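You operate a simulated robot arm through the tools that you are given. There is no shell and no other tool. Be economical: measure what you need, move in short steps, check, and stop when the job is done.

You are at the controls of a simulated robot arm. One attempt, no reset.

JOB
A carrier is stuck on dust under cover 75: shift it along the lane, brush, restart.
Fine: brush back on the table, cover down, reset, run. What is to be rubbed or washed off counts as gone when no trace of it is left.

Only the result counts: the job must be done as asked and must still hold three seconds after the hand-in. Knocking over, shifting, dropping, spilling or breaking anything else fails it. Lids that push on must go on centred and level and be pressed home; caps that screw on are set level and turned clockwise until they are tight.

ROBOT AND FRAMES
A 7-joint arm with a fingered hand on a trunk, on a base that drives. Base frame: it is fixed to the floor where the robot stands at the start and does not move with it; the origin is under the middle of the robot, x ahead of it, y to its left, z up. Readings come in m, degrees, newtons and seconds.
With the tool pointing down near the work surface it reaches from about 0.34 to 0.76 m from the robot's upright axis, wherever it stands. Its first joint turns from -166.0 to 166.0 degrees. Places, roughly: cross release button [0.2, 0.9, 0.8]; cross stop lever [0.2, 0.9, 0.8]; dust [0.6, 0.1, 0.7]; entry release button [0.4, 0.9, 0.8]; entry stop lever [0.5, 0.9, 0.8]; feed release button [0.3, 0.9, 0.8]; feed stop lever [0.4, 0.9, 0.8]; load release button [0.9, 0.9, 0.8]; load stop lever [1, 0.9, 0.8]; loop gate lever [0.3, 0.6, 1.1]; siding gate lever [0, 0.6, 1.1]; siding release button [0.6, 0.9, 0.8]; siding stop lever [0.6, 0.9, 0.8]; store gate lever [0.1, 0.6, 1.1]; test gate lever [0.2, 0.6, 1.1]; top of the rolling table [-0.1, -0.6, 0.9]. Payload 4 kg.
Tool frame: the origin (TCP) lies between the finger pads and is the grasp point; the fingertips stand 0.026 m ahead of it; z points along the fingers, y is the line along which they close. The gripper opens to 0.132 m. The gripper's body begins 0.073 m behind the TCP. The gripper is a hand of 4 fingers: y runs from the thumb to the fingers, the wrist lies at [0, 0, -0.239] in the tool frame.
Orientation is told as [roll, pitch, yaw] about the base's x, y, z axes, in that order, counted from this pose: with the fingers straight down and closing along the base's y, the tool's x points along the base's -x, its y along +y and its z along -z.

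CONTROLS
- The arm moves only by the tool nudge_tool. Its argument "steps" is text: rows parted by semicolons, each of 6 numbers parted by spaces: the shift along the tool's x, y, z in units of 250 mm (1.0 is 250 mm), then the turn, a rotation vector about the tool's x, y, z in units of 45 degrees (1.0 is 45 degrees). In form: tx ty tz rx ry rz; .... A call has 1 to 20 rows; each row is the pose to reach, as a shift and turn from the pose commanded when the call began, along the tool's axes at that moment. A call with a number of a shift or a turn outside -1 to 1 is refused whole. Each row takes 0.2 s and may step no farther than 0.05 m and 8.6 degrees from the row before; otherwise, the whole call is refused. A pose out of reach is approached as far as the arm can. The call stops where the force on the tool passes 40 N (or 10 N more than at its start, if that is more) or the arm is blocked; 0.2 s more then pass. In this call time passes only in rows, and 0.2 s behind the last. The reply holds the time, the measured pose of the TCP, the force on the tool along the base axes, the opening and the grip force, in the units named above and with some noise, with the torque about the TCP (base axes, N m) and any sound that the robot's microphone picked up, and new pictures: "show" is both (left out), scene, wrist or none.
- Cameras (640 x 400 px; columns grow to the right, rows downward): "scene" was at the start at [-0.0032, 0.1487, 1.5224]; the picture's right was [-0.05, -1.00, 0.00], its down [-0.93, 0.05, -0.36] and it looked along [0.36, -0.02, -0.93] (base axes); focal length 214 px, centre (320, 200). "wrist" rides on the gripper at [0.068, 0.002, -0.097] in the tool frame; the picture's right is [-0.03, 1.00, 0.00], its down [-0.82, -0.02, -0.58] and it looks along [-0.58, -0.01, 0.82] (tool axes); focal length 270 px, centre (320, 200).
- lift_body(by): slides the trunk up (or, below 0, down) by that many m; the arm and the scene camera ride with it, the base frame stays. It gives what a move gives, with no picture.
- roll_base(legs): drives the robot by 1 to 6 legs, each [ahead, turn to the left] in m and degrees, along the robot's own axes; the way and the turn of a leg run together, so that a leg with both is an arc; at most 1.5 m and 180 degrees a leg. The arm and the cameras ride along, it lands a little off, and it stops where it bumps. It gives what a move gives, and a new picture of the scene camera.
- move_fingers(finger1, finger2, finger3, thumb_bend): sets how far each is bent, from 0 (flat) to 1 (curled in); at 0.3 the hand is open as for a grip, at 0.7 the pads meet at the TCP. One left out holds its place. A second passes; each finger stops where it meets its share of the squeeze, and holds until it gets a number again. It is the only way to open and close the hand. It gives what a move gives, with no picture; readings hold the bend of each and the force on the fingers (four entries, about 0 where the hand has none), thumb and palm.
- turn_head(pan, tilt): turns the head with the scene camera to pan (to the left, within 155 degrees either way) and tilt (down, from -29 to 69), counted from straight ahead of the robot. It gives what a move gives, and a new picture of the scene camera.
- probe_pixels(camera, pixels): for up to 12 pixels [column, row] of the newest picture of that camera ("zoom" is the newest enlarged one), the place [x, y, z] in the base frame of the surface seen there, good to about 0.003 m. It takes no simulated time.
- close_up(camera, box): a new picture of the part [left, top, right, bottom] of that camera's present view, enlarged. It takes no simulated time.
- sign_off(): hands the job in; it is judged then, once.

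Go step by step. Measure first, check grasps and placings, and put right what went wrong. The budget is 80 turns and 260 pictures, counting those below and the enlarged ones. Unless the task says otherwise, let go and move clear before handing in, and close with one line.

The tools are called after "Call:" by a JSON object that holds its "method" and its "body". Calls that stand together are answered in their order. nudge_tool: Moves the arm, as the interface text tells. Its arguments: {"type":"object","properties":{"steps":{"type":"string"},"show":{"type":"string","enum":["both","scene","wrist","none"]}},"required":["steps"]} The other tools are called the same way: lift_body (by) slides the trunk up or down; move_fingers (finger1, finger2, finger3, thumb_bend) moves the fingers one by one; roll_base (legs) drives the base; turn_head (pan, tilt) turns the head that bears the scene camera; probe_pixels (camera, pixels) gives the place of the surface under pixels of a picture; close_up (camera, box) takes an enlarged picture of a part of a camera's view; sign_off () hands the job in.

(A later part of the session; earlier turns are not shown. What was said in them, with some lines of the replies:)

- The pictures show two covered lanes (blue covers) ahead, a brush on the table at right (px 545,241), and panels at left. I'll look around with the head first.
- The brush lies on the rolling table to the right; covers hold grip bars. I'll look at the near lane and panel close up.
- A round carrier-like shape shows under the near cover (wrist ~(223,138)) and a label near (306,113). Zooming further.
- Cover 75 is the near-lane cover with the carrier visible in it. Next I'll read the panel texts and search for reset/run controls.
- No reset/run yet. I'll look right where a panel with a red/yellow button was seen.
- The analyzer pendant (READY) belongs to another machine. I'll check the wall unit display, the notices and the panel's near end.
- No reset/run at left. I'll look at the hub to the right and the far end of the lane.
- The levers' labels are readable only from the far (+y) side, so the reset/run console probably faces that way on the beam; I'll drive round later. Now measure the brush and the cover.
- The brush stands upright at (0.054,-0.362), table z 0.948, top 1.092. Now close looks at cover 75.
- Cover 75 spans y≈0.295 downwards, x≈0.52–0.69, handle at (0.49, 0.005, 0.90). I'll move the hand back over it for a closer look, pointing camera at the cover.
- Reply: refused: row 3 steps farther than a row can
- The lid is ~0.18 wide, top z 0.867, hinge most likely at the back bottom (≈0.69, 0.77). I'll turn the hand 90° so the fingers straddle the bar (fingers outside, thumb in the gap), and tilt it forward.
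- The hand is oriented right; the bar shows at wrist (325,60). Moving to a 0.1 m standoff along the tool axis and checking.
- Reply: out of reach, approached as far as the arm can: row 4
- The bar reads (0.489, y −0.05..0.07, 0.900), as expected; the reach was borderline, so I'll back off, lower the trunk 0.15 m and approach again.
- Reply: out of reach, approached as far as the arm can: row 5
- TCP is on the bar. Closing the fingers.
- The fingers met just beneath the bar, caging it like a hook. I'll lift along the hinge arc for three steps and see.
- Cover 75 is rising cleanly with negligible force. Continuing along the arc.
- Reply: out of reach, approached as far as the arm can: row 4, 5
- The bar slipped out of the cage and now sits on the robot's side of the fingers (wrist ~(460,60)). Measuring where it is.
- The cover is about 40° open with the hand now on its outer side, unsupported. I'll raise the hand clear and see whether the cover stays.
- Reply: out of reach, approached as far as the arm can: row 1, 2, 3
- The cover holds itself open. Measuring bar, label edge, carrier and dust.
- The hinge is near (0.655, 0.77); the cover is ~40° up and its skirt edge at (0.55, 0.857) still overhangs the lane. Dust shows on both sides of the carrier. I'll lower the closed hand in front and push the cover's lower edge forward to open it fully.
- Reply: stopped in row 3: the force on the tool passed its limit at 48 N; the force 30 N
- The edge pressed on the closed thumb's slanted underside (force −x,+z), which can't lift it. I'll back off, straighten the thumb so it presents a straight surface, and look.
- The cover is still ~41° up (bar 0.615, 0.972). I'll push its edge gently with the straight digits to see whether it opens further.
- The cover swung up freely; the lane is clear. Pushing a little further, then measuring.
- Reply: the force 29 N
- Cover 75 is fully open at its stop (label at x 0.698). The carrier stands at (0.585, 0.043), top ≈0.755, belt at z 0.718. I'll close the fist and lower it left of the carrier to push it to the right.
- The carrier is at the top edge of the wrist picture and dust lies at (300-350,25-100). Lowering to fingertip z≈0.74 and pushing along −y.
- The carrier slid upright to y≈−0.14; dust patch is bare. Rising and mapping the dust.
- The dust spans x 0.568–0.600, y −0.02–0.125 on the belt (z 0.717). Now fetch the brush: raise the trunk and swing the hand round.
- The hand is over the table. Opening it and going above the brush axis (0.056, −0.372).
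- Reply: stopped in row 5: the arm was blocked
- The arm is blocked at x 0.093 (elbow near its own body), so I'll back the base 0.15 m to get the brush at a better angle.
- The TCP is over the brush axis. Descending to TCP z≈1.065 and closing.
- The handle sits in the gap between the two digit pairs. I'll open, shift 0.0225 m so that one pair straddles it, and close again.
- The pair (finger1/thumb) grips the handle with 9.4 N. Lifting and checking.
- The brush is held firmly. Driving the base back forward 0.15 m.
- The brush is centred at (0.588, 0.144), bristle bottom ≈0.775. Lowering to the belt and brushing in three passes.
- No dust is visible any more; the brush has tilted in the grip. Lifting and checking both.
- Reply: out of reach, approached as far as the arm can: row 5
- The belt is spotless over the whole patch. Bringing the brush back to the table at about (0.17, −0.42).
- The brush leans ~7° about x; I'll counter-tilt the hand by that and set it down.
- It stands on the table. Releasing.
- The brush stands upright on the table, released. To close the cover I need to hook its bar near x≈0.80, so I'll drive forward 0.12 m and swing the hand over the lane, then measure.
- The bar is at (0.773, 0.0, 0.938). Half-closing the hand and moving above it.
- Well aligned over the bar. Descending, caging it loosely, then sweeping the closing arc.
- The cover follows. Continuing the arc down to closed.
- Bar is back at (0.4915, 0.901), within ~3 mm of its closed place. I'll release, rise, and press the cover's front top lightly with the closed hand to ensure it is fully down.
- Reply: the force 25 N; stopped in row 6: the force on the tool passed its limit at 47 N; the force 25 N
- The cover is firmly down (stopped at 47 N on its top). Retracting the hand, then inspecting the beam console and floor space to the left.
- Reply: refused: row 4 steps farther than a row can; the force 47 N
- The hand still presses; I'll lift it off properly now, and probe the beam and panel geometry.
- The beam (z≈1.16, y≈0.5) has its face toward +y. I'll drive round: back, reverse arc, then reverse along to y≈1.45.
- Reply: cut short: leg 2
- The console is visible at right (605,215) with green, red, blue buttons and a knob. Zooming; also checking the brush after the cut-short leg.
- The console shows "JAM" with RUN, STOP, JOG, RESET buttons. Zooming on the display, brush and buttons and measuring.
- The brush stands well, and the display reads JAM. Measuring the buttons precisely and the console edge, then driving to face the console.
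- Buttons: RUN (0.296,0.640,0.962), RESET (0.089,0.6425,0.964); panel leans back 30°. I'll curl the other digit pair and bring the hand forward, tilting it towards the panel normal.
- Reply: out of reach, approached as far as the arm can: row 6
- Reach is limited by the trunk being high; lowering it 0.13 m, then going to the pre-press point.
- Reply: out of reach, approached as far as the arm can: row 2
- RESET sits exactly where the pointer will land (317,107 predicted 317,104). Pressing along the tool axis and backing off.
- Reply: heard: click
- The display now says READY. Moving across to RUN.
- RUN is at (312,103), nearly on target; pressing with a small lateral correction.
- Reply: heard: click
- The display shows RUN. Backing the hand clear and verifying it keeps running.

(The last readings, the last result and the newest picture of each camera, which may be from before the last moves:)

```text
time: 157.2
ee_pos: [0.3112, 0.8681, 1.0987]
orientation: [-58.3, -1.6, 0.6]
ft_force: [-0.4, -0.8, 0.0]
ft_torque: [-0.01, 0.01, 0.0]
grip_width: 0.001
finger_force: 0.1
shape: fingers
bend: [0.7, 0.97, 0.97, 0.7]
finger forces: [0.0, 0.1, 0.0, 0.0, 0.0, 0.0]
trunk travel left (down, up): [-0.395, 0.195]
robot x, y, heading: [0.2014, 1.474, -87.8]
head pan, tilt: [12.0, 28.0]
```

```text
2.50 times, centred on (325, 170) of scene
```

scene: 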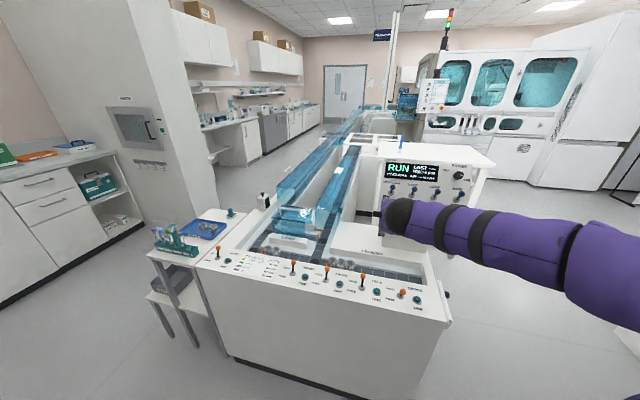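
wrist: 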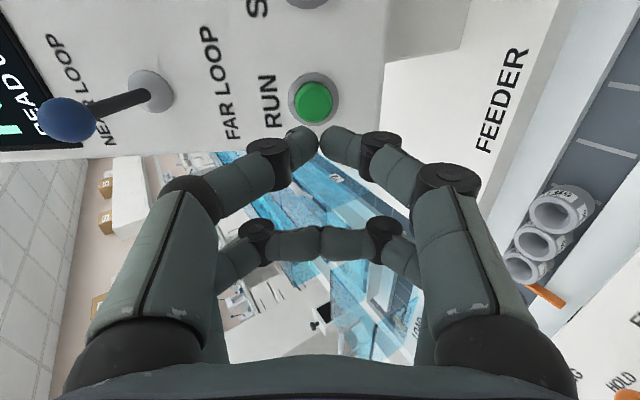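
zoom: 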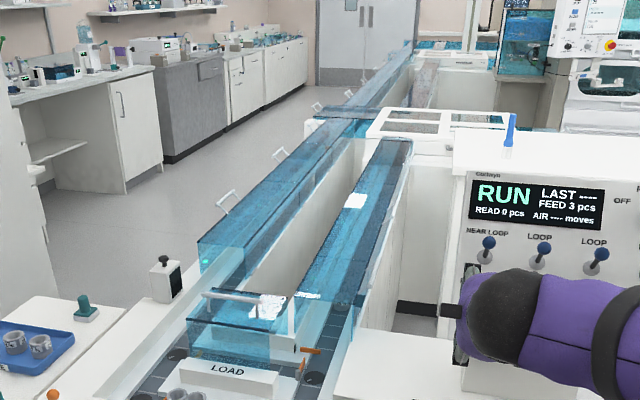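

It stays in RUN with covers down and the brush standing on the table. One last delayed check of the display before handing in.

Call:
{"method": "turn_head", "body": {"pan": 60, "tilt": 30}}

Call:
{"method": "turn_head", "body": {"pan": 5, "tilt": 35}}

Call:
{"method": "close_up", "body": {"camera": "scene", "box": [300, 60, 460, 180]}}

Call:
{"method": "close_up", "body": {"camera": "scene", "box": [240, 60, 360, 240]}}

```text
time: 158.4
ee_pos: [0.31, 0.868, 1.0986]
orientation: [-58.3, -1.6, 0.7]
ft_force: [-0.3, -1.2, 0.2]
ft_torque: [0.01, 0.01, -0.01]
grip_width: 0.0011
finger_force: 0.0
shape: fingers
bend: [0.7, 0.97, 0.97, 0.7]
finger forces: [0.1, 0.0, 0.1, 0.1, 0.1, 0.0]
trunk travel left (down, up): [-0.395, 0.195]
robot x, y, heading: [0.202, 1.4755, -87.6]
head pan, tilt: [60.0, 30.0]
```

scene: 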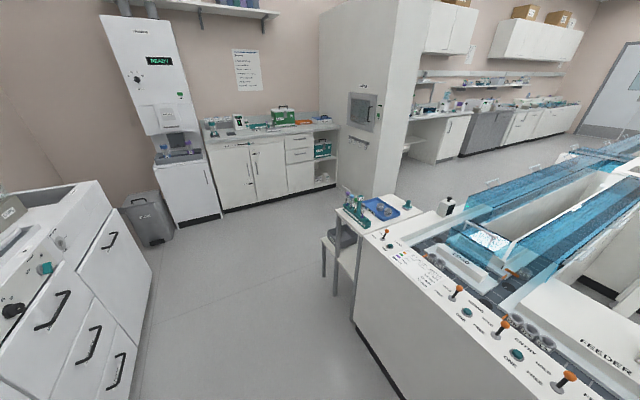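

```text
time: 159.6
ee_pos: [0.3117, 0.8683, 1.098]
orientation: [-58.3, -1.6, 0.7]
ft_force: [0.2, 0.4, -0.1]
ft_torque: [-0.01, 0.01, -0.03]
grip_width: 0.0009
finger_force: 0.1
shape: fingers
bend: [0.7, 0.97, 0.97, 0.7]
finger forces: [0.1, 0.1, 0.1, 0.0, 0.0, 0.0]
trunk travel left (down, up): [-0.395, 0.195]
robot x, y, heading: [0.2022, 1.4782, -87.6]
head pan, tilt: [5.0, 35.0]
```

scene: 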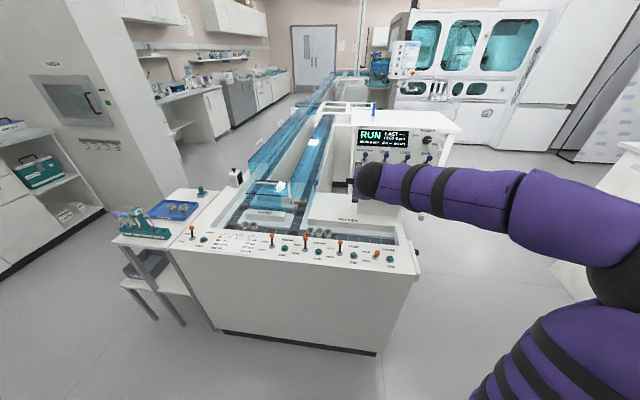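

```text
3.33 times, centred on (380, 120) of scene
```

zoom: 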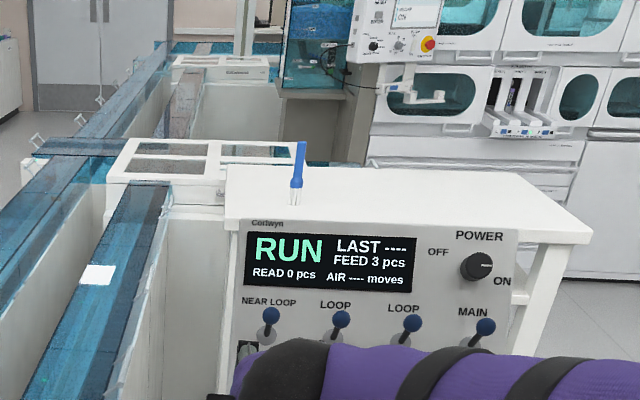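

```text
2.22 times, centred on (300, 150) of scene
```

zoom: 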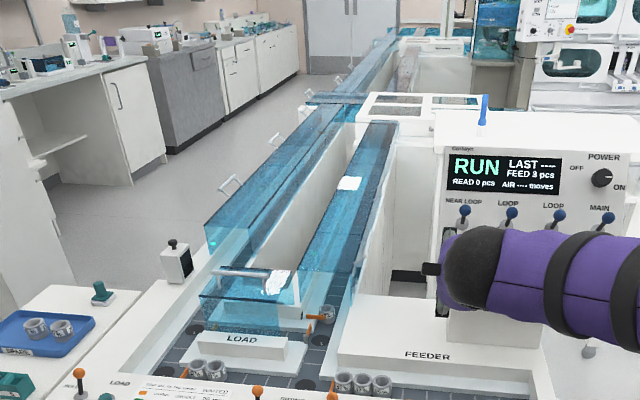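

The display still shows RUN, and the freed carrier has travelled past the cleaned spot to the lane's end (zoom (325,312)). Cover 75 is down, the brush stands on the table and the hand is clear, so I'm handing in.

Call:
{"method": "sign_off", "body": {}}

```text
The job is handed in.
```

The job is done: I shifted the carrier under cover 75 and brushed the dust off until no trace showed. The brush is back on the table, the cover is down, and the line has been reset and is in RUN.
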